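You operate a simulated robot arm through the tools that you are given. There is no shell and no other tool.

You run a simulated two-armed robot. Do the job below in one go: nothing can be reset, and whatever is moved stays where it is left.

## Task
Set the driver to 5 NM, run down bolt E1, then E2, and park it in its holster.
Fine: one run a bolt, held till the lamp is green; the driver ends in its holster.

It is judged by the outcome, as a careful person would: the job done as asked, and still so three seconds after it is handed in. It fails if anything else is knocked over, pushed out of place, dropped, spilled or broken.

## Robot
Two 6-joint arms with two-finger grippers on one trunk that stands fixed in place. Base frame: the origin is at the foot of the trunk, x ahead of it, y to its left, z up. Units: cm, degrees, N and s.
The left shoulder is at [3, 17.8, 126.3], the right one opposite. With the tool pointing down near the work surface each hand reaches from about 56 to 76 cm from the base axis, measured 20 degrees to its own side. Payload 2.54 kg a hand.
Tool frame (each hand has its own): the origin (TCP) lies between the finger pads and is the grasp point; the fingertips stand 3 cm ahead of it; z points along the fingers, y is the line along which they close. The gripper opens to 11.6 cm. The gripper's body begins 9.5 cm behind the TCP.
Orientation is told as [roll, pitch, yaw] about the base's x, y, z axes, in that order, counted from this pose: with the fingers straight down and closing along the base's y, the tool's x points along the base's -x, its y along +y and its z along -z.

## Interface
- The arms move only by the tool step_arm. It takes "left_steps", "right_steps" or both (then of equal length, played together; a hand with none holds still); each is a list that holds one entry, the list of rows, each a list of 7 numbers: the shift along the tool's x, y, z in units of 200 mm (1.0 is 200 mm), then the turn, a rotation vector about the tool's x, y, z in units of 90 degrees (1.0 is 90 degrees), then the closure, from 0 (fully open) to 1 (shut). In form: [[[tx, ty, tz, wx, wy, wz, hand], ...]]. A call has 1 to 20 rows; each row is the pose to reach, as a shift and turn from the pose commanded when the call began, along the tool's axes at that moment. A call with a number of a shift or a turn outside -1 to 1 is refused whole. Rows are played at 5 a second. More than 5 cm and 8.6 degrees between two rows, or a gripper value outside its range, and nothing of the call is played. A pose out of reach is approached as far as the arm can. The call stops where the force on the tool passes 40 N (or 10 N more than at its start, if that is more) or the arm is blocked; 0.2 s more then pass. Each finger travels about 15.3 cm/s and halts on what it meets, pressing with about 28 N; the grip force reading is that of the motor and also rises with nothing between the fingers. The clock runs only during rows and for 0.2 s after the last one: add rows that repeat a pose to give the fingers time. It gives the time, the measured TCP pose, the force on the tool (base axes), the opening and the grip force at its end, in the units of the frame above (readings bear some noise), with the torque about the TCP (base axes, N m) and any sound that the robot's microphone picked up.
- Cameras (640 x 400 px; columns grow to the right, rows downward): "scene" is now at [4.16, -1.55, 198.08]; the picture's right is [-0.20, -0.98, 0.00], its down [-0.77, 0.16, -0.61] and it looks along [0.60, -0.12, -0.79] (base axes); focal length 358 px, centre (320, 200). "left" rides on the left gripper at [6.9, 1.5, -12.2] in its tool frame; the picture's right is [-0.21, 0.98, 0.00], its down [-0.83, -0.18, -0.53] and it looks along [-0.52, -0.11, 0.85] (tool axes); focal length 251 px, centre (320, 200). "right" rides on the right gripper at [6.9, -1.5, -12.2] in its tool frame; the picture's right is [0.21, 0.98, 0.00], its down [-0.83, 0.18, -0.53] and it looks along [-0.52, 0.11, 0.85] (tool axes); focal length 251 px, centre (320, 200).
- get_image(camera): a new picture of that camera. No time passes.
- slide_trunk(by): slides the trunk up (or, below 0, down) by that many cm; the arms and the scene camera ride with it, the base frame stays. It gives what a move gives, with no picture.
- turn_head(pan, tilt): turns the head with the scene camera to pan (to the left, within 143 degrees either way) and tilt (down, from -29 to 69), counted from straight ahead of the robot. It gives what a move gives.
- measure_at(camera, pixels): for up to 12 pixels [column, row] of the newest picture of that camera ("zoom" is the newest enlarged one), the place [x, y, z] in the base frame of the surface seen there, good to about 0.3 cm. No time passes.
- enlarge(camera, box): a new picture of the part [left, top, right, bottom] of that camera's present view, enlarged. No time passes.
- hand_in(): hands the job in; it is judged then, once.

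Leave the grippers open and the arms clear of the work at the hand-in unless told otherwise.

The tools are called after ">>>" by a JSON object that holds its "fn" and its "kwargs". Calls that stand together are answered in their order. step_arm: Moves the arms, as the interface text tells. Its arguments: {"type":"object","properties":{"left_steps":{"type":"array"},"right_steps":{"type":"array"}},"required":[]} The other tools are called the same way: slide_trunk (by) slides the trunk up or down; turn_head (pan, tilt) turns the head that bears the scene camera; get_image (camera) takes a picture; measure_at (camera, pixels) gives the place of the surface under pixels of a picture; enlarge (camera, box) takes an enlarged picture of a part of a camera's view; hand_in () hands the job in.

At the start:

```text
t: 0.0
left_tool_pos: [36.04, 5.34, 129.62]
left_tcp_rot: [0.0, 0.1, -0.1]
left_wrist_force: [0.9, -0.5, -1.1]
left_ft_torque: [0.02, 0.01, 0.02]
left_width: 11.62
left_grasp_force: 0.1
right_tool_pos: [36.51, -22.56, 137.36]
right_tcp_rot: [0.0, 0.0, 0.0]
right_wrist_force: [0.4, 0.1, 0.0]
right_ft_torque: [-0.01, 0.03, 0.04]
right_width: 11.6
right_grasp_force: 0.0
trunk travel left (down, up): [-47.5, 6.5]
head pan, tilt: [-11.3, 52.1]
```

scene: 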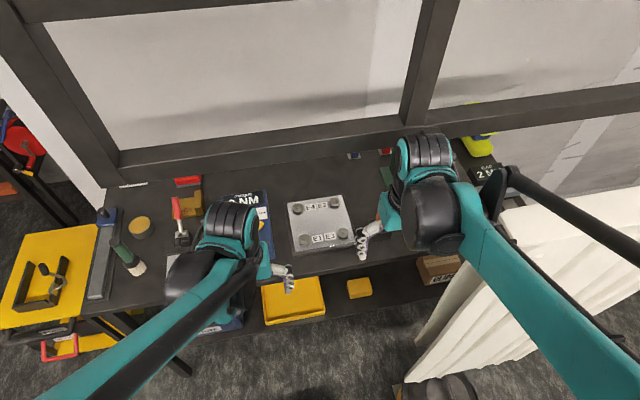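
right: 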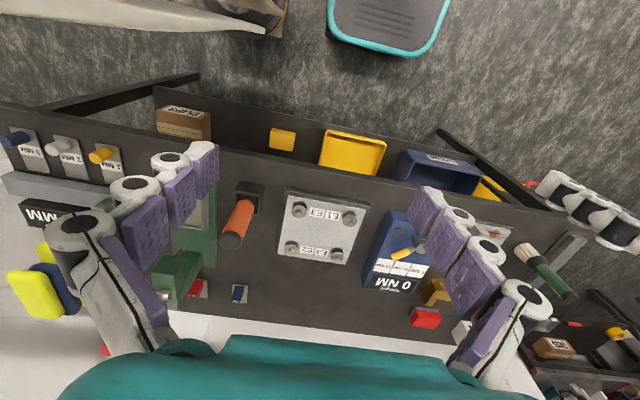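
left: 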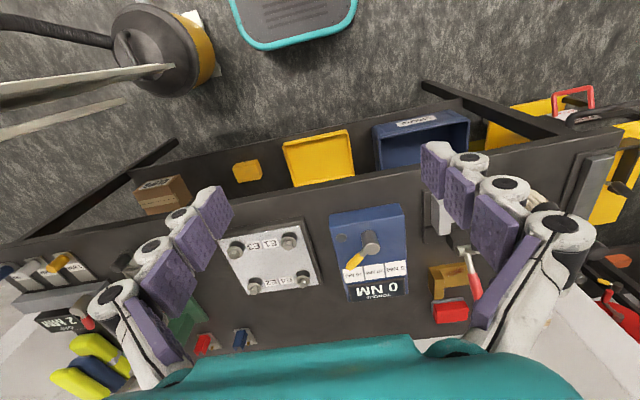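

I see a bench with a plate that carries four bolts, a blue box labelled "0 NM" with a knob, and an orange-handled tool that may be the driver. I'll look at each part enlarged before moving anything.

>>> {"fn": "enlarge", "kwargs": {"camera": "right", "box": [200, 160, 460, 322]}}

>>> {"fn": "enlarge", "kwargs": {"camera": "left", "box": [200, 180, 460, 342]}}

>>> {"fn": "enlarge", "kwargs": {"camera": "right", "box": [0, 90, 260, 320]}}

>>> {"fn": "enlarge", "kwargs": {"camera": "scene", "box": [160, 150, 380, 290]}}

```text
2.46 times, centred on (330, 241) of right
```

zoom: 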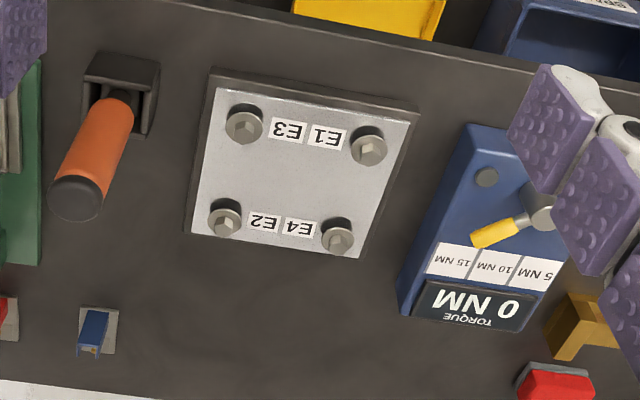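

```text
2.46 times, centred on (330, 261) of left
```

zoom: 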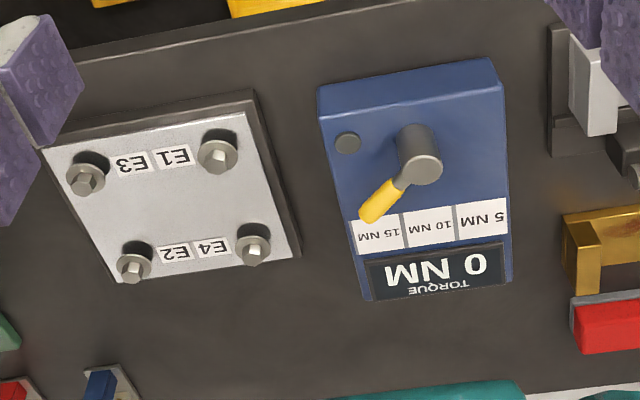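

```text
1.74 times, centred on (130, 205) of right
```

zoom: 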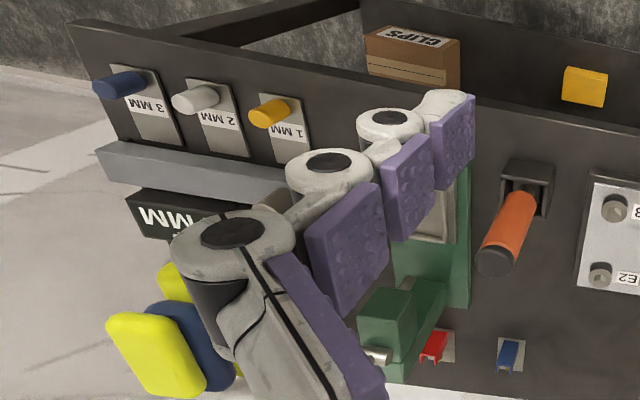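

```text
2.86 times, centred on (270, 220) of scene
```

zoom: 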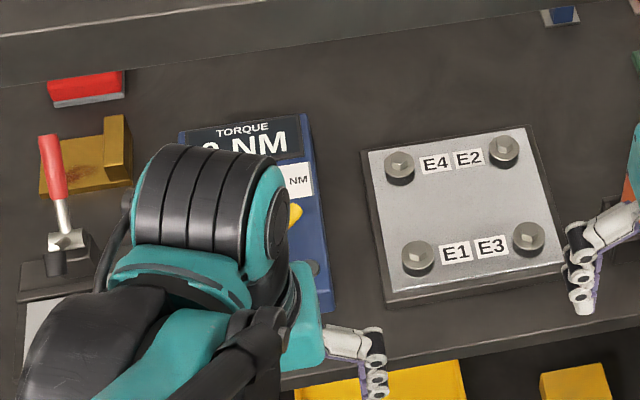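

I can read the bolt labels: E1 near-left, E3 near-right, E4 far-left and E2 far-right. The torque box has a yellow lever with positions 5, 10 and 15 NM. The orange handle stands in a black holster. Next I'll measure these places.

>>> {"fn": "get_image", "kwargs": {"camera": "right"}}

>>> {"fn": "measure_at", "kwargs": {"camera": "right", "pixels": [[299, 209], [349, 218], [291, 247], [336, 256], [320, 232], [230, 240], [245, 205], [248, 190], [300, 300], [385, 268], [258, 200], [225, 215]]}}

>>> {"fn": "get_image", "kwargs": {"camera": "left"}}

>>> {"fn": "measure_at", "kwargs": {"camera": "left", "pixels": [[371, 247], [352, 263], [341, 238], [355, 275], [374, 271], [396, 268], [378, 290], [335, 220], [400, 210], [288, 243], [254, 289], [407, 290]]}}

```text
taken
```

right: 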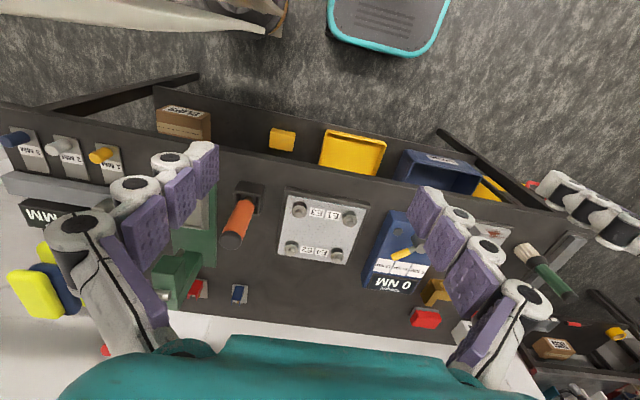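

```text
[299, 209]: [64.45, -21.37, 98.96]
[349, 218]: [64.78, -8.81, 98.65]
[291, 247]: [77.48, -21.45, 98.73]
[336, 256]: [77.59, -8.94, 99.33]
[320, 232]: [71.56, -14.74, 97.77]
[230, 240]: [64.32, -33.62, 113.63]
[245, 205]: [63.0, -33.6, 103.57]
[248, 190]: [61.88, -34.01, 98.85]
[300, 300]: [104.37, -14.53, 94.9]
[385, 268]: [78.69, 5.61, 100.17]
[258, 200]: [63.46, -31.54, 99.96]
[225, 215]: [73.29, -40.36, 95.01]
```

```text
taken
```

left: 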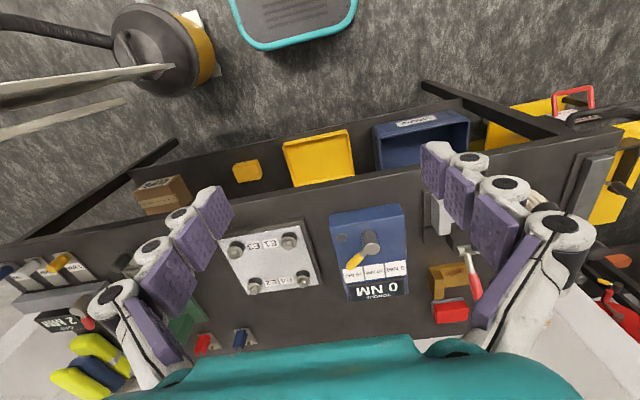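

```text
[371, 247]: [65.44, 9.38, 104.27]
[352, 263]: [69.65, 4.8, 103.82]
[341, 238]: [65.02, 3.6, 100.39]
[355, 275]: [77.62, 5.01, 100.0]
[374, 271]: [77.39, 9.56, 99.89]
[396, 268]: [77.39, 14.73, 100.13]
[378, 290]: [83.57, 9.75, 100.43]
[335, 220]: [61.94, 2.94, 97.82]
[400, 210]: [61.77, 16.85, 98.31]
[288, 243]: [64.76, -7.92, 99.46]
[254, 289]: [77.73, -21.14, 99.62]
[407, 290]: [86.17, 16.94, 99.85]
```

The bench top is at z≈95 and the plate top at ≈97.8, with bolt heads at ≈99. The driver handle runs up to about z 113.6 near (63.5, -33.8). I'll move the right hand, still high and clear, to look at the driver and holster up close.

>>> {"fn": "step_arm", "kwargs": {"right_steps": [[[-0.1, -0.14, 0.06, 0, 0, 0, 0], [-0.21, -0.29, 0.12, 0, 0, 0, 0], [-0.32, -0.43, 0.18, 0, 0, 0, 0], [-0.43, -0.58, 0.24, 0, 0, 0, 0], [-0.54, -0.72, 0.3, 0, 0, 0, 0], [-0.65, -0.87, 0.36, 0, 0, 0, 0]]]}}

>>> {"fn": "get_image", "kwargs": {"camera": "right"}}

>>> {"fn": "get_image", "kwargs": {"camera": "scene"}}

```text
t: 1.6
left_tool_pos: [29.67, 9.13, 131.61]
left_tcp_rot: [-0.8, -1.9, 0.5]
left_wrist_force: [-1.5, 0.3, -1.0]
left_ft_torque: [0.0, -0.15, -0.02]
left_width: 11.6
left_grasp_force: 0.0
right_tool_pos: [43.03, -36.04, 133.29]
right_tcp_rot: [-0.7, -1.7, 0.4]
right_wrist_force: [-0.8, -1.0, -0.2]
right_ft_torque: [0.04, -0.1, 0.0]
right_width: 11.61
right_grasp_force: 0.0
trunk travel left (down, up): [-47.5, 6.5]
head pan, tilt: [-11.3, 52.1]
stopped in row 6 (right hand): the arm was blocked; the commanded pose is now the measured one
```

```text
taken
```

right: 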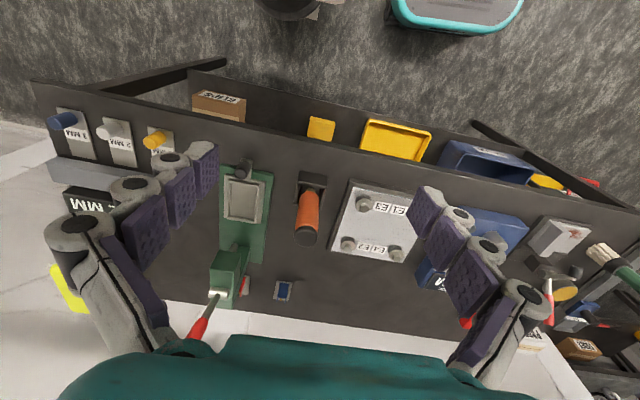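

```text
taken
```

scene: 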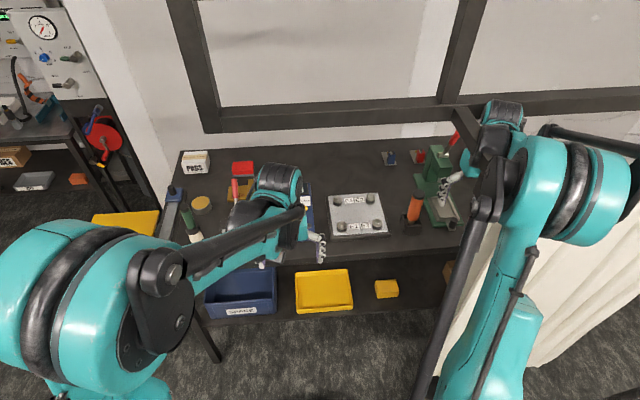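

The right move stopped in row 6 as "blocked", and the left hand's pose and the scene view shifted as well. Before moving again I'll check known points, the bolts and bench, against my earlier measurements to see what changed.

>>> {"fn": "measure_at", "kwargs": {"camera": "scene", "pixels": [[341, 226], [377, 223], [335, 199], [371, 197], [356, 212], [415, 205], [200, 160], [243, 168], [440, 160], [447, 175], [500, 105], [440, 210]]}}

>>> {"fn": "measure_at", "kwargs": {"camera": "right", "pixels": [[363, 203], [411, 208], [348, 243], [394, 255], [308, 220], [312, 185], [240, 165], [240, 200], [230, 280], [300, 320]]}}

>>> {"fn": "enlarge", "kwargs": {"camera": "scene", "box": [370, 80, 570, 270]}}

>>> {"fn": "enlarge", "kwargs": {"camera": "right", "box": [180, 140, 440, 302]}}

>>> {"fn": "get_image", "kwargs": {"camera": "left"}}

```text
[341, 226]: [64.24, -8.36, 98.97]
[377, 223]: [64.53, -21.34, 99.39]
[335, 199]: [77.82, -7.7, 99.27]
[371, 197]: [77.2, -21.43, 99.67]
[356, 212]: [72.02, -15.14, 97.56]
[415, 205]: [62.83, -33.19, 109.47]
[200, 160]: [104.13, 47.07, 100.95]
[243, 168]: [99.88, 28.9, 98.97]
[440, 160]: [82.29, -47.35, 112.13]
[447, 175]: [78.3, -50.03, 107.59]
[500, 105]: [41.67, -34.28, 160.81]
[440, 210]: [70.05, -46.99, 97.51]
```

```text
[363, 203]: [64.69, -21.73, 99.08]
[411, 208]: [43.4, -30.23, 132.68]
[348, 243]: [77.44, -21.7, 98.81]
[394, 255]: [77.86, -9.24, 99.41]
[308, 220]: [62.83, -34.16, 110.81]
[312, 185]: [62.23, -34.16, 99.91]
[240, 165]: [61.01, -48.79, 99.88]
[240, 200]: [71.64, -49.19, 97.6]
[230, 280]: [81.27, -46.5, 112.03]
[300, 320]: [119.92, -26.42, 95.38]
```

```text
2.11 times, centred on (470, 175) of scene
```

zoom: 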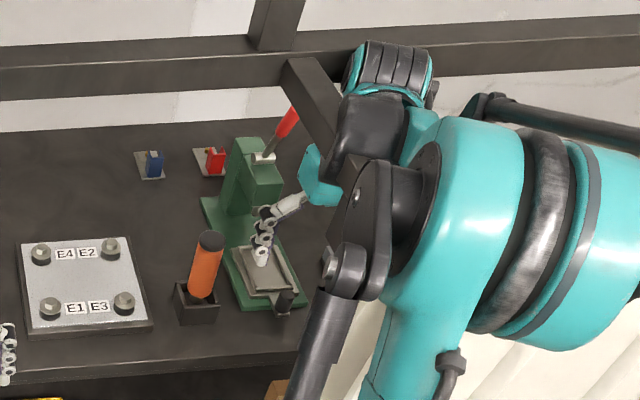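

```text
2.46 times, centred on (310, 221) of right
```

zoom: 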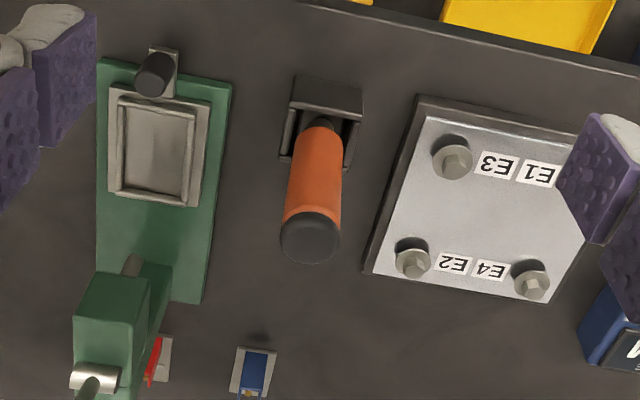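

```text
taken
```

left: 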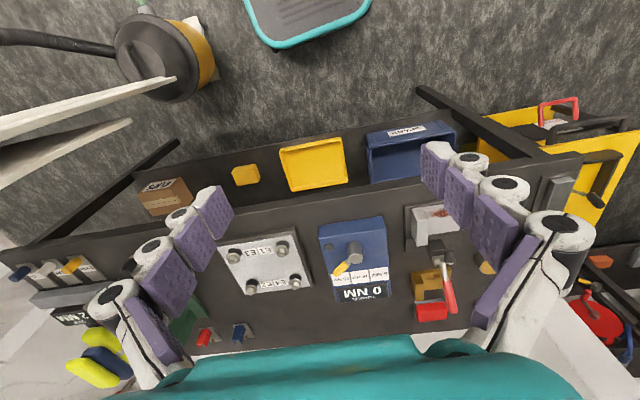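

The bolts measure where they were, so the bench has not moved. The robot's trunk seems to have swayed back. A dark beam appears near the right wrist at (460,125) in the scene picture, so I'll measure it and the arm next to it.

>>> {"fn": "measure_at", "kwargs": {"camera": "scene", "pixels": [[400, 113], [460, 125], [462, 145], [465, 40], [455, 112], [300, 120], [200, 60], [485, 140], [500, 112], [475, 165], [550, 150], [600, 150]]}}

>>> {"fn": "enlarge", "kwargs": {"camera": "scene", "box": [400, 60, 560, 200]}}

```text
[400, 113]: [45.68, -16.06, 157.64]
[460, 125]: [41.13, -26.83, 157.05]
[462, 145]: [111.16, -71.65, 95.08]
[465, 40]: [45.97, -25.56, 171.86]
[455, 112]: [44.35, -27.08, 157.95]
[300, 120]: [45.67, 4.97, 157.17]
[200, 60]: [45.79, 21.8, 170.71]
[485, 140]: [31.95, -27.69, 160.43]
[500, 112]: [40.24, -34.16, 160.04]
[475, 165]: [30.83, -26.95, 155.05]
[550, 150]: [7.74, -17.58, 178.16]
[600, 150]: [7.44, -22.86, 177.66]
```

```text
2.86 times, centred on (480, 130) of scene
```

zoom: 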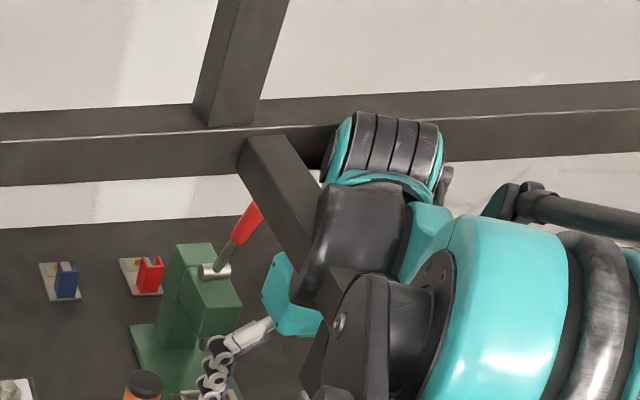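

A guard beam crosses at x≈45.7, z≈157, with a stub toward the robot at y≈-27, z≈157. My right wrist, at z≈160, ran into it and pushed the trunk back. I'll back the right hand off the way it came, a little at a time, and read the poses again.

>>> {"fn": "step_arm", "kwargs": {"right_steps": [[[0.05, 0.07, 0, 0, 0, 0, 0], [0.1, 0.14, 0, 0, 0, 0, 0], [0.1, 0.14, 0, 0, 0, 0, 0], [0.1, 0.14, 0, 0, 0, 0, 0]]]}}

>>> {"fn": "get_image", "kwargs": {"camera": "scene"}}

```text
t: 1.9
left_tool_pos: [33.9, 1.8, 131.1]
left_tcp_rot: [-2.2, 3.1, -8.6]
left_wrist_force: [4.8, -5.2, -0.5]
left_ft_torque: [0.49, 0.53, -0.05]
left_width: 11.6
left_grasp_force: 0.2
right_tool_pos: [40.75, -44.19, 133.76]
right_tcp_rot: [-2.1, 3.1, -8.9]
right_wrist_force: [4.3, -3.1, 0.3]
right_ft_torque: [0.32, 0.54, -0.01]
right_width: 11.57
right_grasp_force: 0.1
trunk travel left (down, up): [-47.5, 6.5]
head pan, tilt: [-11.3, 52.1]
stopped in row 1 (left hand): the arm was blocked; the commanded pose is now the measured one
```

```text
taken
```

scene: 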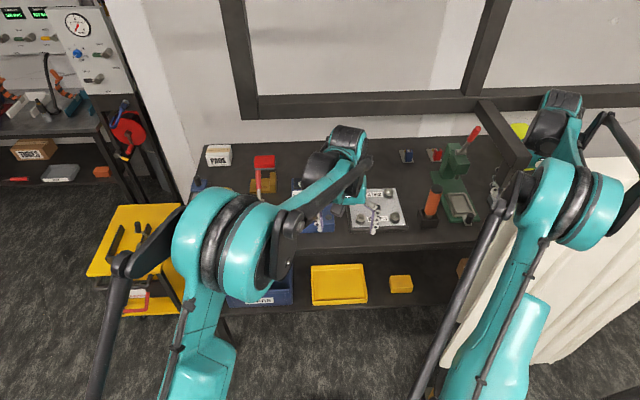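

Both hands now show the same turned pose, so the whole trunk is swaying after the contact. I'll hold both arms still and let it settle before going on.

>>> {"fn": "step_arm", "kwargs": {"left_steps": [[[0, 0, 0, 0, 0, 0, 0], [0, 0, 0, 0, 0, 0, 0], [0, 0, 0, 0, 0, 0, 0]]], "right_steps": [[[0, 0, 0, 0, 0, 0, 0], [0, 0, 0, 0, 0, 0, 0], [0, 0, 0, 0, 0, 0, 0]]]}}

>>> {"fn": "get_image", "kwargs": {"camera": "scene"}}

```text
t: 2.3
left_tool_pos: [41.6, -5.93, 123.32]
left_tcp_rot: [-4.0, 10.1, -15.0]
left_wrist_force: [9.5, 4.8, -20.0]
left_ft_torque: [-0.64, 1.23, 0.13]
left_width: 11.51
left_grasp_force: 0.1
right_tool_pos: [37.9, -47.08, 132.76]
right_tcp_rot: [-3.1, 9.8, -17.5]
right_wrist_force: [578.9, -107.9, 281.2]
right_ft_torque: [21.79, 106.76, -2.6]
right_width: 11.4
right_grasp_force: 0.0
trunk travel left (down, up): [-47.5, 6.5]
head pan, tilt: [-11.3, 52.1]
stopped in row 1 (left hand): the arm was blocked; the commanded pose is now the measured one
```

```text
taken
```

scene: 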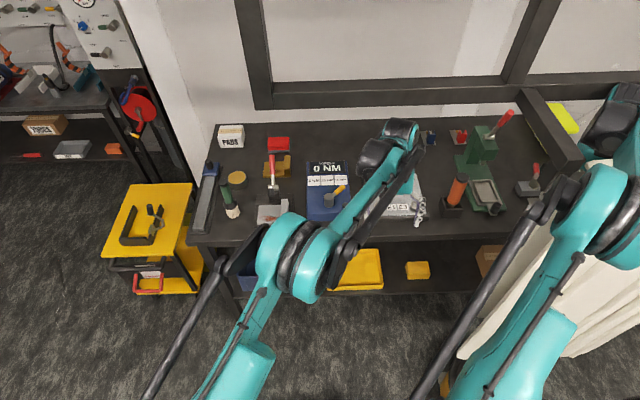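

The right tool reads about 579 N and the trunk has turned about -16° in yaw, so the right arm is wedged on the beam stub. No time passes while I look, so I'll take all the views before choosing how to free it.

>>> {"fn": "get_image", "kwargs": {"camera": "right"}}

>>> {"fn": "get_image", "kwargs": {"camera": "left"}}

>>> {"fn": "enlarge", "kwargs": {"camera": "scene", "box": [440, 50, 640, 250]}}

>>> {"fn": "measure_at", "kwargs": {"camera": "scene", "pixels": [[525, 95], [540, 115], [560, 145], [575, 165], [600, 110], [615, 130], [590, 200], [550, 210], [620, 220], [380, 150], [415, 208], [560, 350]]}}

```text
taken
```

right: 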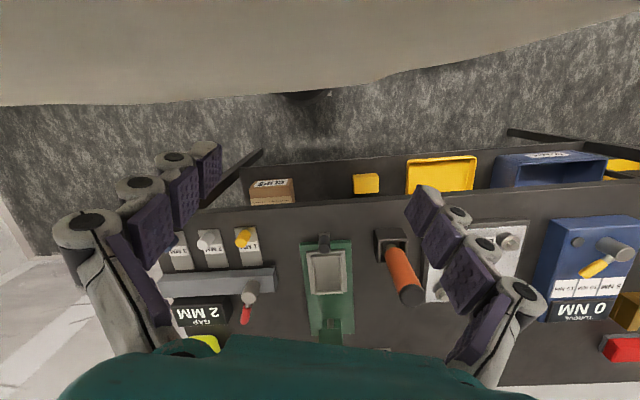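

```text
taken
```

left: 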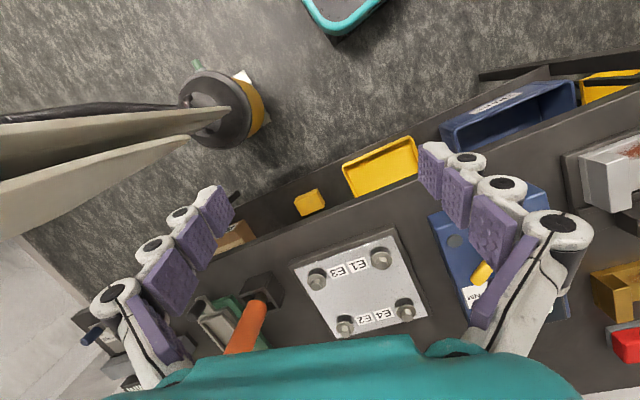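

```text
2.00 times, centred on (540, 150) of scene
```

zoom: 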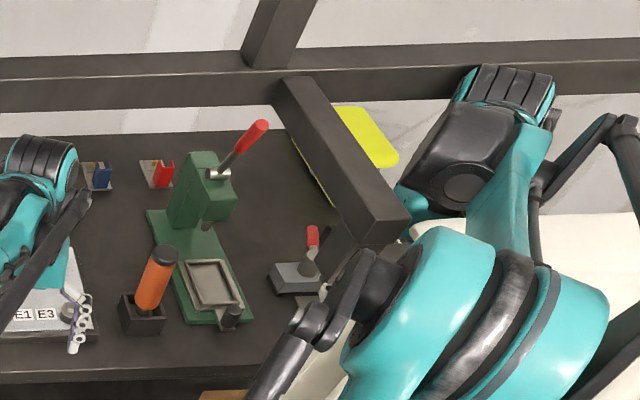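

```text
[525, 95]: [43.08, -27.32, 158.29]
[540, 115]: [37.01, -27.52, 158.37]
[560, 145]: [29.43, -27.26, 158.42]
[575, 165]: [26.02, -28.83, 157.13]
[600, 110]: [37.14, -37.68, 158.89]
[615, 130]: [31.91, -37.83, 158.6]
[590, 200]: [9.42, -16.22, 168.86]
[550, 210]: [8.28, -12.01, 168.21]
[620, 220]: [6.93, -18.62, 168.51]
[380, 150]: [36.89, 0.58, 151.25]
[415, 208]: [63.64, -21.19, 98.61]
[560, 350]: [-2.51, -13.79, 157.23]
```

The stub runs from x≈45 back to x≈25 at y≈-27, with its top at z≈158.4. The right forearm is pressed against the stub's end at about (26, -29, 157). I'll lift the right hand straight up so the forearm clears the top of the stub.

>>> {"fn": "step_arm", "kwargs": {"right_steps": [[[0, 0, -0.24, 0, 0, 0, 0], [0, 0, -0.48, 0, 0, 0, 0], [0, 0, -0.6, 0, 0, 0, 0]]]}}

>>> {"fn": "get_image", "kwargs": {"camera": "scene"}}

```text
t: 2.5
left_tool_pos: [45.18, -13.0, 123.34]
left_tcp_rot: [-8.7, 12.1, -27.7]
left_wrist_force: [-46.6, 39.3, -5.9]
left_ft_torque: [-4.37, -5.05, 1.48]
left_width: 11.58
left_grasp_force: 0.7
right_tool_pos: [38.07, -48.91, 133.31]
right_tcp_rot: [-11.7, 4.7, -25.3]
right_wrist_force: [450.4, -356.0, 114.5]
right_ft_torque: [60.07, 79.84, 2.87]
right_width: 11.64
right_grasp_force: 0.5
trunk travel left (down, up): [-47.5, 6.5]
head pan, tilt: [-11.3, 52.1]
stopped in row 1 (right hand): the force on the tool passed its limit at 1069 N (the readings are from after the stop); the commanded pose is now the measured one
```

```text
taken
```

scene: 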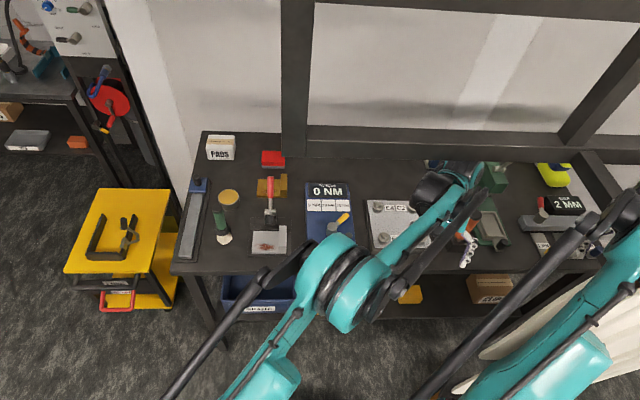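

The force went up and the trunk kept turning, so lifting is not freeing the arm. I'll measure several spread-out points to work out where the camera, and so the trunk, really is.

>>> {"fn": "measure_at", "kwargs": {"camera": "scene", "pixels": [[320, 200], [120, 200], [520, 200], [320, 100], [320, 300], [265, 245], [379, 207], [450, 180], [620, 180], [590, 300], [340, 270], [240, 350]]}}

>>> {"fn": "get_image", "kwargs": {"camera": "right"}}

>>> {"fn": "get_image", "kwargs": {"camera": "left"}}

>>> {"fn": "enlarge", "kwargs": {"camera": "scene", "box": [400, 100, 640, 320]}}

```text
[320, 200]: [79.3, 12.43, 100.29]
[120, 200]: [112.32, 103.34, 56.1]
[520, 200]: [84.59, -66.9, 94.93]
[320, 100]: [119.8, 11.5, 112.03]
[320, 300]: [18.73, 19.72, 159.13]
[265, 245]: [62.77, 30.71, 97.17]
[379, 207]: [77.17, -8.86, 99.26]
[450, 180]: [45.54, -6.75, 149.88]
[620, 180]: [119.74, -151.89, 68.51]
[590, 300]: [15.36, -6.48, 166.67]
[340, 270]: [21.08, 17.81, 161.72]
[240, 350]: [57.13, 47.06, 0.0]
```

```text
taken
```

right: 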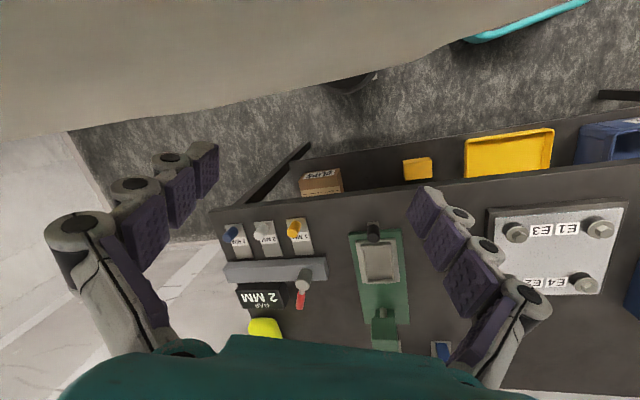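

```text
taken
```

left: 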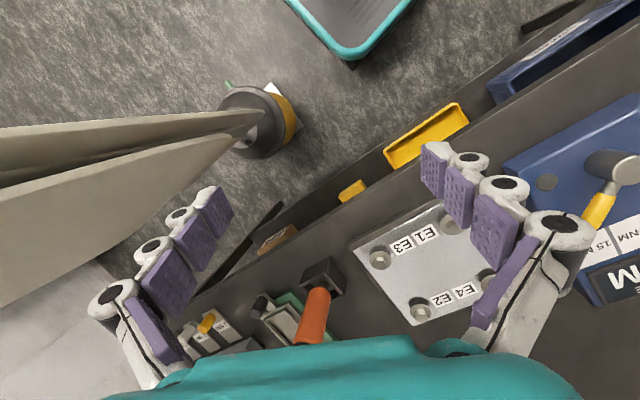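

```text
1.82 times, centred on (520, 210) of scene
```

zoom: 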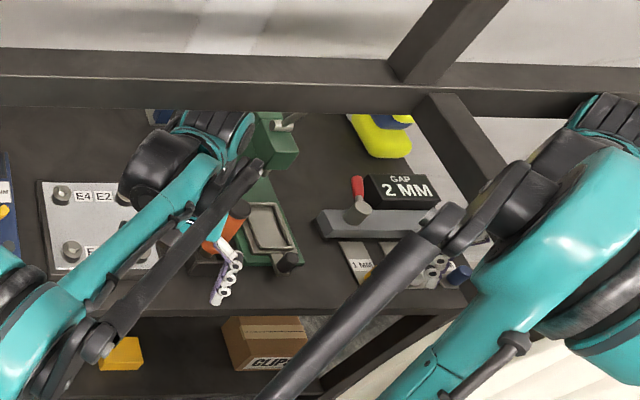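

The trunk seems to lean forward and to the left. There is also a large beige surface close to the right hand, filling the top of the right picture and lying at (100,160) in the left one. I'll measure that and the nearby beams to find what is holding the arm.

>>> {"fn": "measure_at", "kwargs": {"camera": "right", "pixels": [[100, 60], [300, 50], [450, 20], [50, 120], [370, 75], [40, 200], [100, 260], [350, 370]]}}

>>> {"fn": "measure_at", "kwargs": {"camera": "left", "pixels": [[50, 150], [150, 130], [100, 220], [200, 150], [20, 280], [255, 110], [350, 20], [200, 200]]}}

>>> {"fn": "measure_at", "kwargs": {"camera": "scene", "pixels": [[560, 290], [510, 340], [460, 120], [600, 90], [630, 130], [565, 160], [590, 180], [615, 150], [560, 230], [470, 370]]}}

```text
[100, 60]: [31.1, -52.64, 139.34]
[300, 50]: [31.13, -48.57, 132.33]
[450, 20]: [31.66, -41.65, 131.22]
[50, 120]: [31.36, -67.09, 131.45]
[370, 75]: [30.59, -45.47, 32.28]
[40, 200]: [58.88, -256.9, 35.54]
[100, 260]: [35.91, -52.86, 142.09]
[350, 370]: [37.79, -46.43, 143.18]
```

```text
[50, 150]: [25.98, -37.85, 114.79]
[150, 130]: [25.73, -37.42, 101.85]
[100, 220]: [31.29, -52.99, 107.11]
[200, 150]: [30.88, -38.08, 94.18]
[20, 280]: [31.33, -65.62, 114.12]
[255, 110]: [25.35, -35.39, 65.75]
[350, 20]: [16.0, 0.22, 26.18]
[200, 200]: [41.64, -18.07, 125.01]
```

```text
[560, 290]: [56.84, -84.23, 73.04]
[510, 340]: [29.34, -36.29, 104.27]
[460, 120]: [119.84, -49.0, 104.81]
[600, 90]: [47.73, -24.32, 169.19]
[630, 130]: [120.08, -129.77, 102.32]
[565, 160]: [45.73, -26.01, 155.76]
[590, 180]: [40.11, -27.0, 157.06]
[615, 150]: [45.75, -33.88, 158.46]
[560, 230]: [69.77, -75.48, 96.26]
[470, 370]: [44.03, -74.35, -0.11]
```

The beige panel stands right behind the right hand: its front face is at x≈31.3 for y below -35. The stub sits to the hand's left, so the hand is wedged between the two. I'll enlarge the wrist area and measure the arm parts around the stub to find the open direction.

>>> {"fn": "enlarge", "kwargs": {"camera": "scene", "box": [540, 120, 640, 240]}}

>>> {"fn": "measure_at", "kwargs": {"camera": "scene", "pixels": [[590, 195], [600, 205], [610, 190], [620, 200], [630, 170], [635, 155], [580, 215], [600, 165], [585, 230], [625, 240], [635, 270], [600, 185]]}}

```text
3.33 times, centred on (590, 180) of scene
```

zoom: 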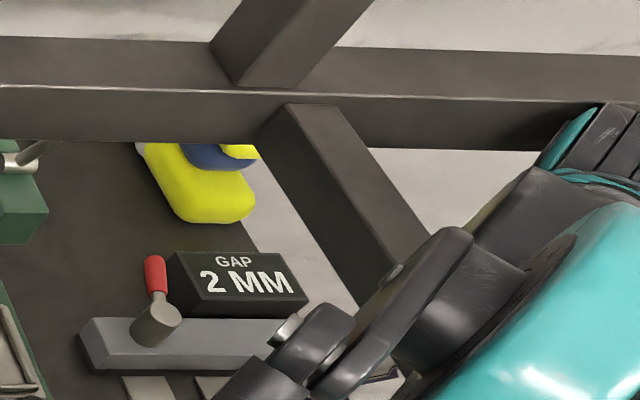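

```text
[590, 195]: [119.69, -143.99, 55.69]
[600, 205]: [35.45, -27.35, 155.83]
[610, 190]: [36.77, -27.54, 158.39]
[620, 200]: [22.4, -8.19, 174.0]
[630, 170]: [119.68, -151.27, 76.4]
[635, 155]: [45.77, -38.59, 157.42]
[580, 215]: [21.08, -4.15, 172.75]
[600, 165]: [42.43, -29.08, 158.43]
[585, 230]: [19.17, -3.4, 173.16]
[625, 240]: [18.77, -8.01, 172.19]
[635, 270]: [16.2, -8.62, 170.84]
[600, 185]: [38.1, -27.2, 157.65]
```

The enlarged picture reaches past the edge of the normal view, so I'll measure the wrist, link and stub directly in it.

>>> {"fn": "measure_at", "kwargs": {"camera": "zoom", "pixels": [[610, 140], [560, 130], [500, 210], [540, 200], [580, 200], [400, 300], [460, 310], [385, 372], [320, 200], [360, 260], [300, 330], [420, 240]]}}

>>> {"fn": "enlarge", "kwargs": {"camera": "scene", "box": [560, 60, 800, 260]}}

```text
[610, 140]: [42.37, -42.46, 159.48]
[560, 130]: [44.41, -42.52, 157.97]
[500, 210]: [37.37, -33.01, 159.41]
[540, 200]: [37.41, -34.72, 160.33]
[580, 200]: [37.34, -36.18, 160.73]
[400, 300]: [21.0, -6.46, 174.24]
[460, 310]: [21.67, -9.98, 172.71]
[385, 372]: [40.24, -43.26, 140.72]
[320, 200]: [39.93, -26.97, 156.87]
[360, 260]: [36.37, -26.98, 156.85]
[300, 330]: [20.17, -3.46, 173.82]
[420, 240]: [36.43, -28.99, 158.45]
```

```text
refused: 800 is not a number from 0 to 640
```

The wrist sits at about (37–44, -33 to -42, 160). It is boxed in by the cross beam in front, the stub to its left and the curtain behind. I'll use tall narrow enlargements to see past the picture's edge and find the curtain's top and the forearm.

>>> {"fn": "enlarge", "kwargs": {"camera": "scene", "box": [636, 80, 640, 330]}}

```text
1.60 times, centred on (638, 205) of scene
```

zoom: 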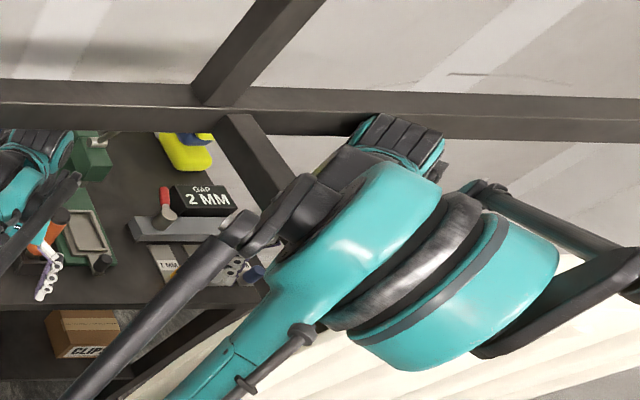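

>>> {"fn": "measure_at", "kwargs": {"camera": "zoom", "pixels": [[400, 140], [370, 125], [430, 170], [320, 200], [360, 160], [580, 300], [600, 350], [520, 385], [350, 210], [480, 300], [540, 215], [290, 350]]}}

```text
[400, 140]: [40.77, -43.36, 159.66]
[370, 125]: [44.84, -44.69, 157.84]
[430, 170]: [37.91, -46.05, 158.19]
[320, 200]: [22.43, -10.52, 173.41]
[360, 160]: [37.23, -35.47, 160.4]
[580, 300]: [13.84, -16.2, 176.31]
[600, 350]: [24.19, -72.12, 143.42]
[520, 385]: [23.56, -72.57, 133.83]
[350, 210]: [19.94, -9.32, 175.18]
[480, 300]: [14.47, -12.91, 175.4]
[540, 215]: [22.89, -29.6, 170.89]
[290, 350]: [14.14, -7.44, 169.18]
```

The forearm passes right of the stub end and over the curtain. The arms are commanded to hold where they were measured, so the trunk should be drawn back upright if given time. I'll turn the head toward the right arm, which lets the clock run without any arm motion, and see which way it drifts.

>>> {"fn": "turn_head", "kwargs": {"pan": -30, "tilt": 48}}

>>> {"fn": "get_image", "kwargs": {"camera": "scene"}}

```text
t: 3.3
left_tool_pos: [47.38, -38.54, 116.96]
left_tcp_rot: [-5.4, 15.5, -31.7]
left_wrist_force: [-4.7, -1.4, -0.7]
left_ft_torque: [-0.02, -0.47, -0.11]
left_width: 11.44
left_grasp_force: 0.0
right_tool_pos: [36.72, -78.45, 128.16]
right_tcp_rot: [-5.7, 12.8, -32.6]
right_wrist_force: [76.4, 22.5, -58.7]
right_ft_torque: [-4.23, 8.89, -2.18]
right_width: 11.53
right_grasp_force: 0.0
trunk travel left (down, up): [-47.5, 6.5]
head pan, tilt: [-30.0, 48.0]
```

```text
taken
```

scene: 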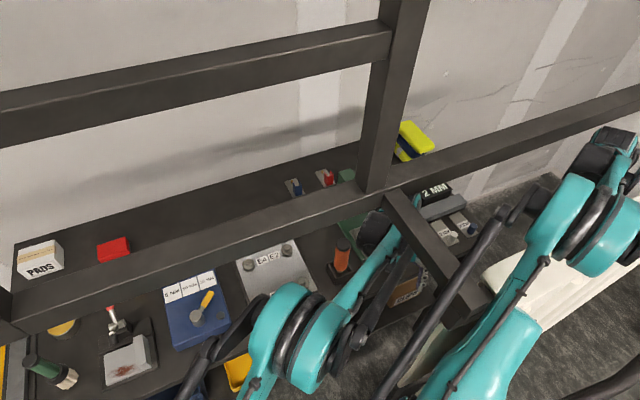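

By t=3.3 the force on the right hand has fallen to about 100 N, but both hands have moved far to the right, so the trunk itself is moving. I'll measure spread-out points again to find its pose and check that the bench items are still standing.

>>> {"fn": "measure_at", "kwargs": {"camera": "scene", "pixels": [[320, 200], [320, 60], [320, 350], [340, 255], [246, 266], [287, 250], [200, 315], [110, 250], [40, 260], [520, 350], [580, 210], [600, 380]]}}

>>> {"fn": "get_image", "kwargs": {"camera": "right"}}

>>> {"fn": "get_image", "kwargs": {"camera": "left"}}

```text
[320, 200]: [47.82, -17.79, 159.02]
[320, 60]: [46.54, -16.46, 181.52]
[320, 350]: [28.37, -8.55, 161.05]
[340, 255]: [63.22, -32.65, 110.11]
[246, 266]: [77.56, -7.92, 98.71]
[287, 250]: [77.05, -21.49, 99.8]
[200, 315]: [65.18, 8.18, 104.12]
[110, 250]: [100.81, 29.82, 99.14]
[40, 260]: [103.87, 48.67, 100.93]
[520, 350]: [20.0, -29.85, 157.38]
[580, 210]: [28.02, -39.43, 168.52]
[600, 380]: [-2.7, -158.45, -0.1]
```

```text
taken
```

right: 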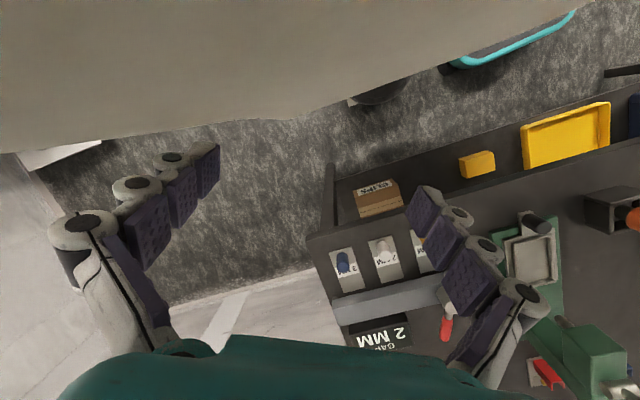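

```text
taken
```

left: 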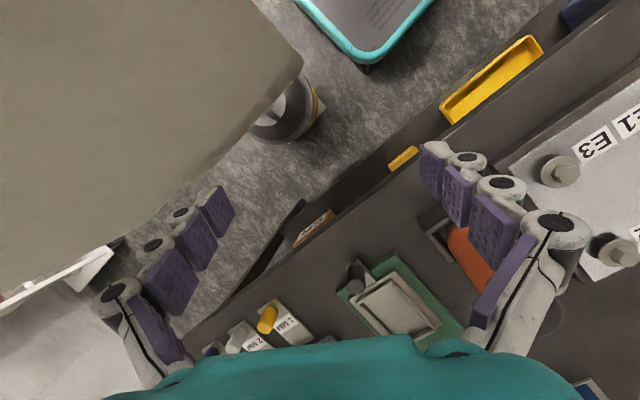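

The camera solves to about (16, -2, 198), nearly upright, so the trunk is coming back to its place. The driver, bolts, pads and red block measure where they stood before. I'll let it settle further with another head turn before moving any arm.

>>> {"fn": "turn_head", "kwargs": {"pan": -45, "tilt": 50}}

>>> {"fn": "get_image", "kwargs": {"camera": "scene"}}

```text
t: 4.1
left_tool_pos: [50.62, -32.34, 119.79]
left_tcp_rot: [-4.1, 12.4, -28.8]
left_wrist_force: [-1.6, 1.5, -1.1]
left_ft_torque: [-0.11, -0.17, 0.02]
left_width: 11.62
left_grasp_force: 0.0
right_tool_pos: [37.58, -74.29, 131.5]
right_tcp_rot: [-4.8, 10.5, -32.6]
right_wrist_force: [-5.3, 0.5, -22.3]
right_ft_torque: [0.04, -0.02, -0.02]
right_width: 11.6
right_grasp_force: 0.1
trunk travel left (down, up): [-47.5, 6.5]
head pan, tilt: [-45.0, 50.0]
```

```text
taken
```

scene: 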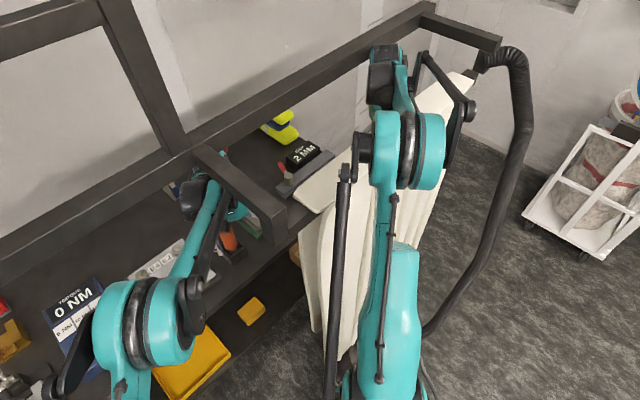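

The forces and torques have dropped to near zero and the trunk is settling. The right arm reaches over the curtain, with its hand on the bench side. I'll wait with one more small head turn and then read the steady pose.

>>> {"fn": "turn_head", "kwargs": {"pan": -50, "tilt": 50}}

>>> {"fn": "turn_head", "kwargs": {"pan": -45, "tilt": 50}}

>>> {"fn": "get_image", "kwargs": {"camera": "scene"}}

>>> {"fn": "get_image", "kwargs": {"camera": "right"}}

>>> {"fn": "get_image", "kwargs": {"camera": "left"}}

```text
t: 4.8
left_tool_pos: [48.65, -29.42, 120.35]
left_tcp_rot: [-3.8, 11.9, -25.1]
left_wrist_force: [0.4, 0.1, -0.1]
left_ft_torque: [0.01, 0.04, 0.02]
left_width: 11.6
left_grasp_force: 0.1
right_tool_pos: [37.79, -71.96, 131.7]
right_tcp_rot: [-4.5, 9.6, -29.1]
right_wrist_force: [0.3, 0.0, 0.6]
right_ft_torque: [0.0, -0.01, 0.0]
right_width: 11.64
right_grasp_force: 0.1
trunk travel left (down, up): [-47.5, 6.5]
head pan, tilt: [-50.0, 50.0]
```

```text
t: 5.4
left_tool_pos: [48.65, -29.84, 120.6]
left_tcp_rot: [-3.9, 11.8, -25.5]
left_wrist_force: [-0.1, -0.8, -0.5]
left_ft_torque: [0.0, 0.0, 0.0]
left_width: 11.61
left_grasp_force: 0.1
right_tool_pos: [37.88, -71.92, 131.82]
right_tcp_rot: [-4.6, 9.5, -29.2]
right_wrist_force: [0.4, -0.1, 0.4]
right_ft_torque: [-0.02, -0.02, 0.02]
right_width: 11.58
right_grasp_force: 0.1
trunk travel left (down, up): [-47.5, 6.5]
head pan, tilt: [-45.0, 50.0]
```

```text
taken
```

scene: 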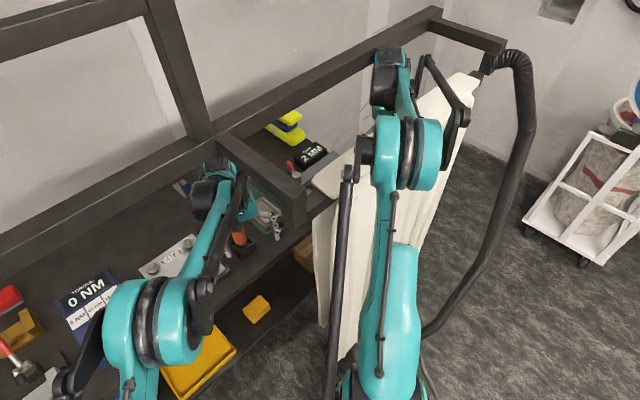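

```text
taken
```

right: 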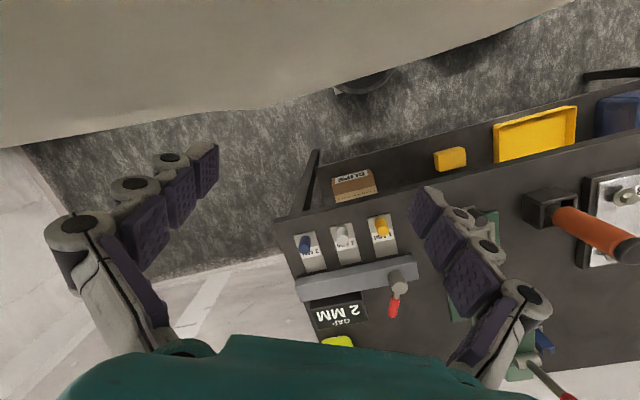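

```text
taken
```

left: 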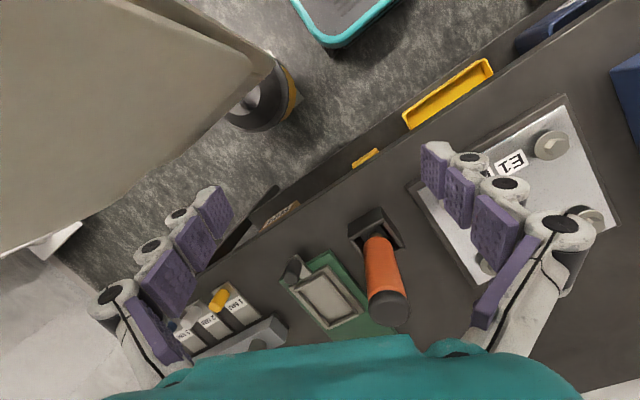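

Everything is steady now, with forces near zero and poses unchanged over 0.6 s. I'll measure points in this picture to learn the trunk's resting place and map the beam, the stubs and the curtain top.

>>> {"fn": "measure_at", "kwargs": {"camera": "scene", "pixels": [[320, 200], [320, 60], [320, 350], [150, 267], [187, 242], [240, 240], [100, 300], [250, 155], [298, 200], [400, 30], [480, 35], [500, 45]]}}

>>> {"fn": "measure_at", "kwargs": {"camera": "scene", "pixels": [[270, 180], [300, 215], [385, 60], [385, 90], [360, 155], [445, 95], [470, 85], [440, 60], [335, 190], [330, 250], [520, 80], [200, 200]]}}

>>> {"fn": "enlarge", "kwargs": {"camera": "scene", "box": [280, 0, 540, 240]}}

```text
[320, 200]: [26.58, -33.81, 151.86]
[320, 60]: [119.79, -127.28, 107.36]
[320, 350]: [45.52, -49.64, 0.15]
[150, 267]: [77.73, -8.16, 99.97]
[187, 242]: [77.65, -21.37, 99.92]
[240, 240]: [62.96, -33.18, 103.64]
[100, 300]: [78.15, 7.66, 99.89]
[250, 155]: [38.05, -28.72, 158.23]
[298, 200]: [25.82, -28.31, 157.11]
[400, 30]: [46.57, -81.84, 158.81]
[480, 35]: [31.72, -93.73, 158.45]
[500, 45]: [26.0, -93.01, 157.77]
```

```text
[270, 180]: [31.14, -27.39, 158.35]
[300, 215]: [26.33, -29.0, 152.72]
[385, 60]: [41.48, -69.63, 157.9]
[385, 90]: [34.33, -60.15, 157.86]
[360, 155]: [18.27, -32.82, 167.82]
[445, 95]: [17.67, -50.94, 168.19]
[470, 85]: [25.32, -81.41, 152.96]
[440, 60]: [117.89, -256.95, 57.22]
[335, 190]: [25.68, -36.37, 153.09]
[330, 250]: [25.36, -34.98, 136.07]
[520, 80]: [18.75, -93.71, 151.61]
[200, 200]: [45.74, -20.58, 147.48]
```

```text
1.67 times, centred on (410, 120) of scene
```

zoom: 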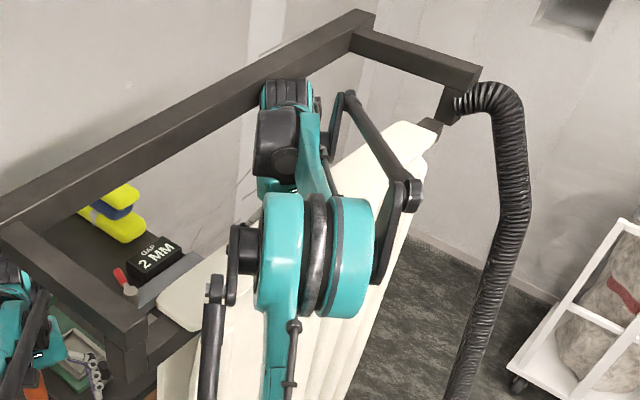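

The trunk is back upright in its place, and nothing on the bench has shifted. A frame surrounds the right hand:
- **Beam:** x≈44–48, z≈154–158.
- **Stubs:** at y≈-27 and y≈-93.
- **Curtain:** x≈25–31, with its top at z≈153.

The right hand hangs inside this frame near its reach limit. I'll move it slowly left, between curtain and beam, while straightening its tilt away from the beam, so I can later lift it out over the top.

>>> {"fn": "step_arm", "kwargs": {"right_steps": [[[0.03, 0.055, 0.001, -0.002, -0.01, -0.027, 0], [0.06, 0.11, 0.002, -0.004, -0.02, -0.053, 0], [0.09, 0.164, 0.003, -0.006, -0.029, -0.08, 0], [0.12, 0.219, 0.004, -0.008, -0.039, -0.106, 0]]]}}

>>> {"fn": "get_image", "kwargs": {"camera": "scene"}}

```text
t: 6.6
left_tool_pos: [49.07, -30.1, 119.69]
left_tcp_rot: [-3.1, 12.6, -24.0]
left_wrist_force: [-0.2, 0.6, -1.7]
left_ft_torque: [-0.08, 0.01, 0.04]
left_width: 11.57
left_grasp_force: 0.1
right_tool_pos: [39.18, -68.55, 131.38]
right_tcp_rot: [-1.6, 7.2, -18.5]
right_wrist_force: [1.9, 5.5, -3.2]
right_ft_torque: [-0.88, 0.28, 0.14]
right_width: 11.61
right_grasp_force: 0.1
trunk travel left (down, up): [-47.5, 6.5]
head pan, tilt: [-45.0, 50.0]
stopped in row 4 (right hand): the arm was blocked; the commanded pose is now the measured one
```

```text
taken
```

scene: 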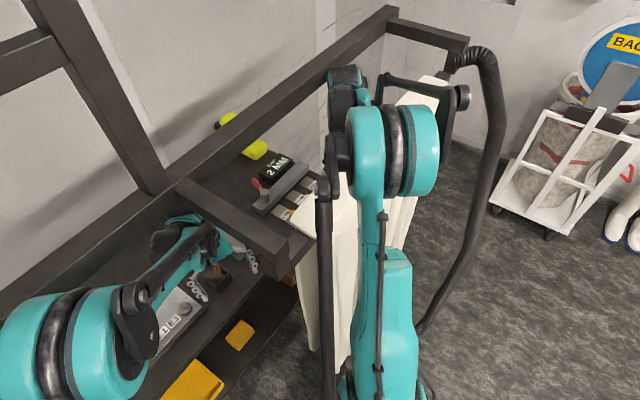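

It was blocked gently at row 4 with the wrist close to the beam. I'll enlarge around the wrist to see exactly where it touches.

>>> {"fn": "enlarge", "kwargs": {"camera": "scene", "box": [280, 40, 440, 200]}}

>>> {"fn": "get_image", "kwargs": {"camera": "right"}}

```text
2.50 times, centred on (360, 120) of scene
```

zoom: 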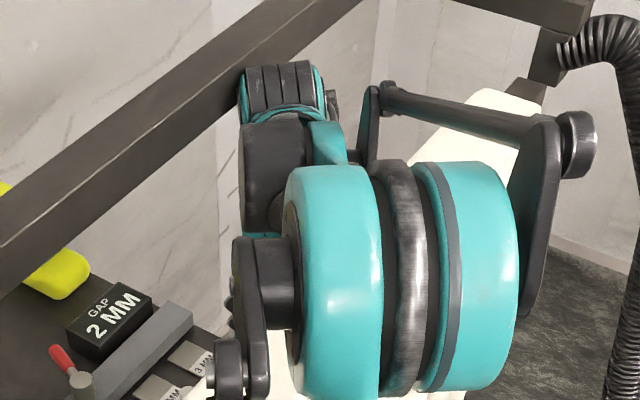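

```text
taken
```

right: 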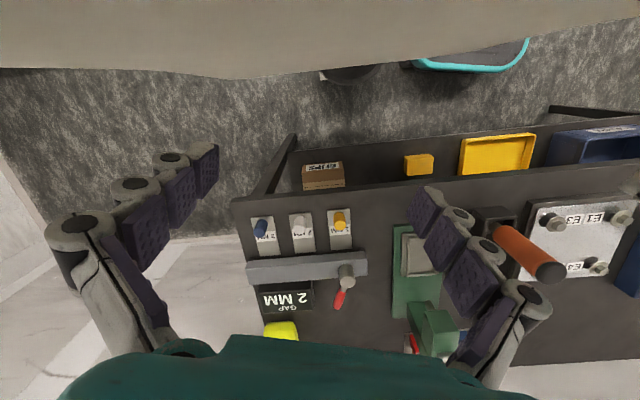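

>>> {"fn": "measure_at", "kwargs": {"camera": "zoom", "pixels": [[245, 90], [280, 75], [300, 110], [265, 140], [270, 200], [245, 180], [310, 80], [400, 115], [550, 130], [370, 250], [250, 350], [200, 130]]}}

>>> {"fn": "measure_at", "kwargs": {"camera": "right", "pixels": [[100, 30], [300, 30], [500, 20], [220, 75], [300, 375], [100, 100]]}}

```text
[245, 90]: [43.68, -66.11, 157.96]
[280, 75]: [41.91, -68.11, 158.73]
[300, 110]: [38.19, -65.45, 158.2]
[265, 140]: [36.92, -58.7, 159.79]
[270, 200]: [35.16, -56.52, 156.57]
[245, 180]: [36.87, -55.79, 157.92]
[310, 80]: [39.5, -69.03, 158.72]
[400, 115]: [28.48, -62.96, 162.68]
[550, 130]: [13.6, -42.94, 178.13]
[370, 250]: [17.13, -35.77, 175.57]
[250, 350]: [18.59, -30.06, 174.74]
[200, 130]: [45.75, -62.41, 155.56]
```

```text
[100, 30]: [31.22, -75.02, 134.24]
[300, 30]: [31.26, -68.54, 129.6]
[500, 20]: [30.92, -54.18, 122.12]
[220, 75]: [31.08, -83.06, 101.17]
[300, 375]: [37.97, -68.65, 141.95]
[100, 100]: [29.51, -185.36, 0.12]
```

The wrist's front, at (43.7, -66, 158), is just touching the beam's face at x≈43.7. I'll draw the hand back 1.5 cm and straighten it about its fingertips, which brings the wrist about 5 cm away from the beam.

>>> {"fn": "step_arm", "kwargs": {"right_steps": [[[0.024, -0.008, 0.003, -0.002, -0.027, -0.068, 0], [0.047, -0.016, 0.006, -0.003, -0.055, -0.136, 0], [0.071, -0.024, 0.01, -0.005, -0.082, -0.204, 0], [0.071, -0.024, 0.01, -0.005, -0.082, -0.204, 0]]]}}

>>> {"fn": "get_image", "kwargs": {"camera": "scene"}}

```text
t: 7.0
left_tool_pos: [43.87, -23.59, 120.04]
left_tcp_rot: [-3.1, 12.0, -16.8]
left_wrist_force: [-3.2, 4.0, -0.7]
left_ft_torque: [-0.38, -0.43, 0.11]
left_width: 11.6
left_grasp_force: 0.0
right_tool_pos: [39.77, -62.01, 131.79]
right_tcp_rot: [-1.2, 5.7, -8.0]
right_wrist_force: [0.6, 1.2, -0.9]
right_ft_torque: [-0.04, 0.07, 0.0]
right_width: 11.58
right_grasp_force: 0.0
trunk travel left (down, up): [-47.5, 6.5]
head pan, tilt: [-45.0, 50.0]
stopped in row 1 (left hand): the arm was blocked; the commanded pose is now the measured one
```

```text
taken
```

scene: 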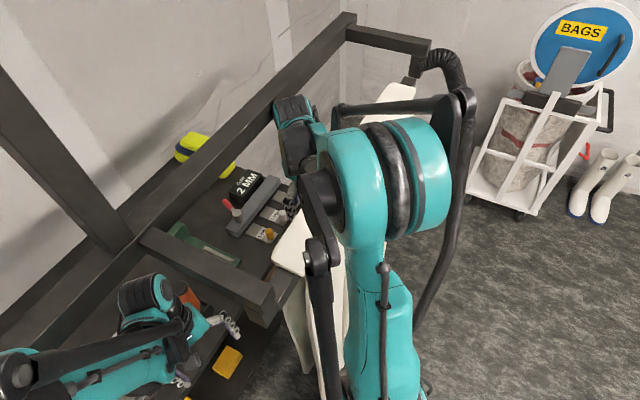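

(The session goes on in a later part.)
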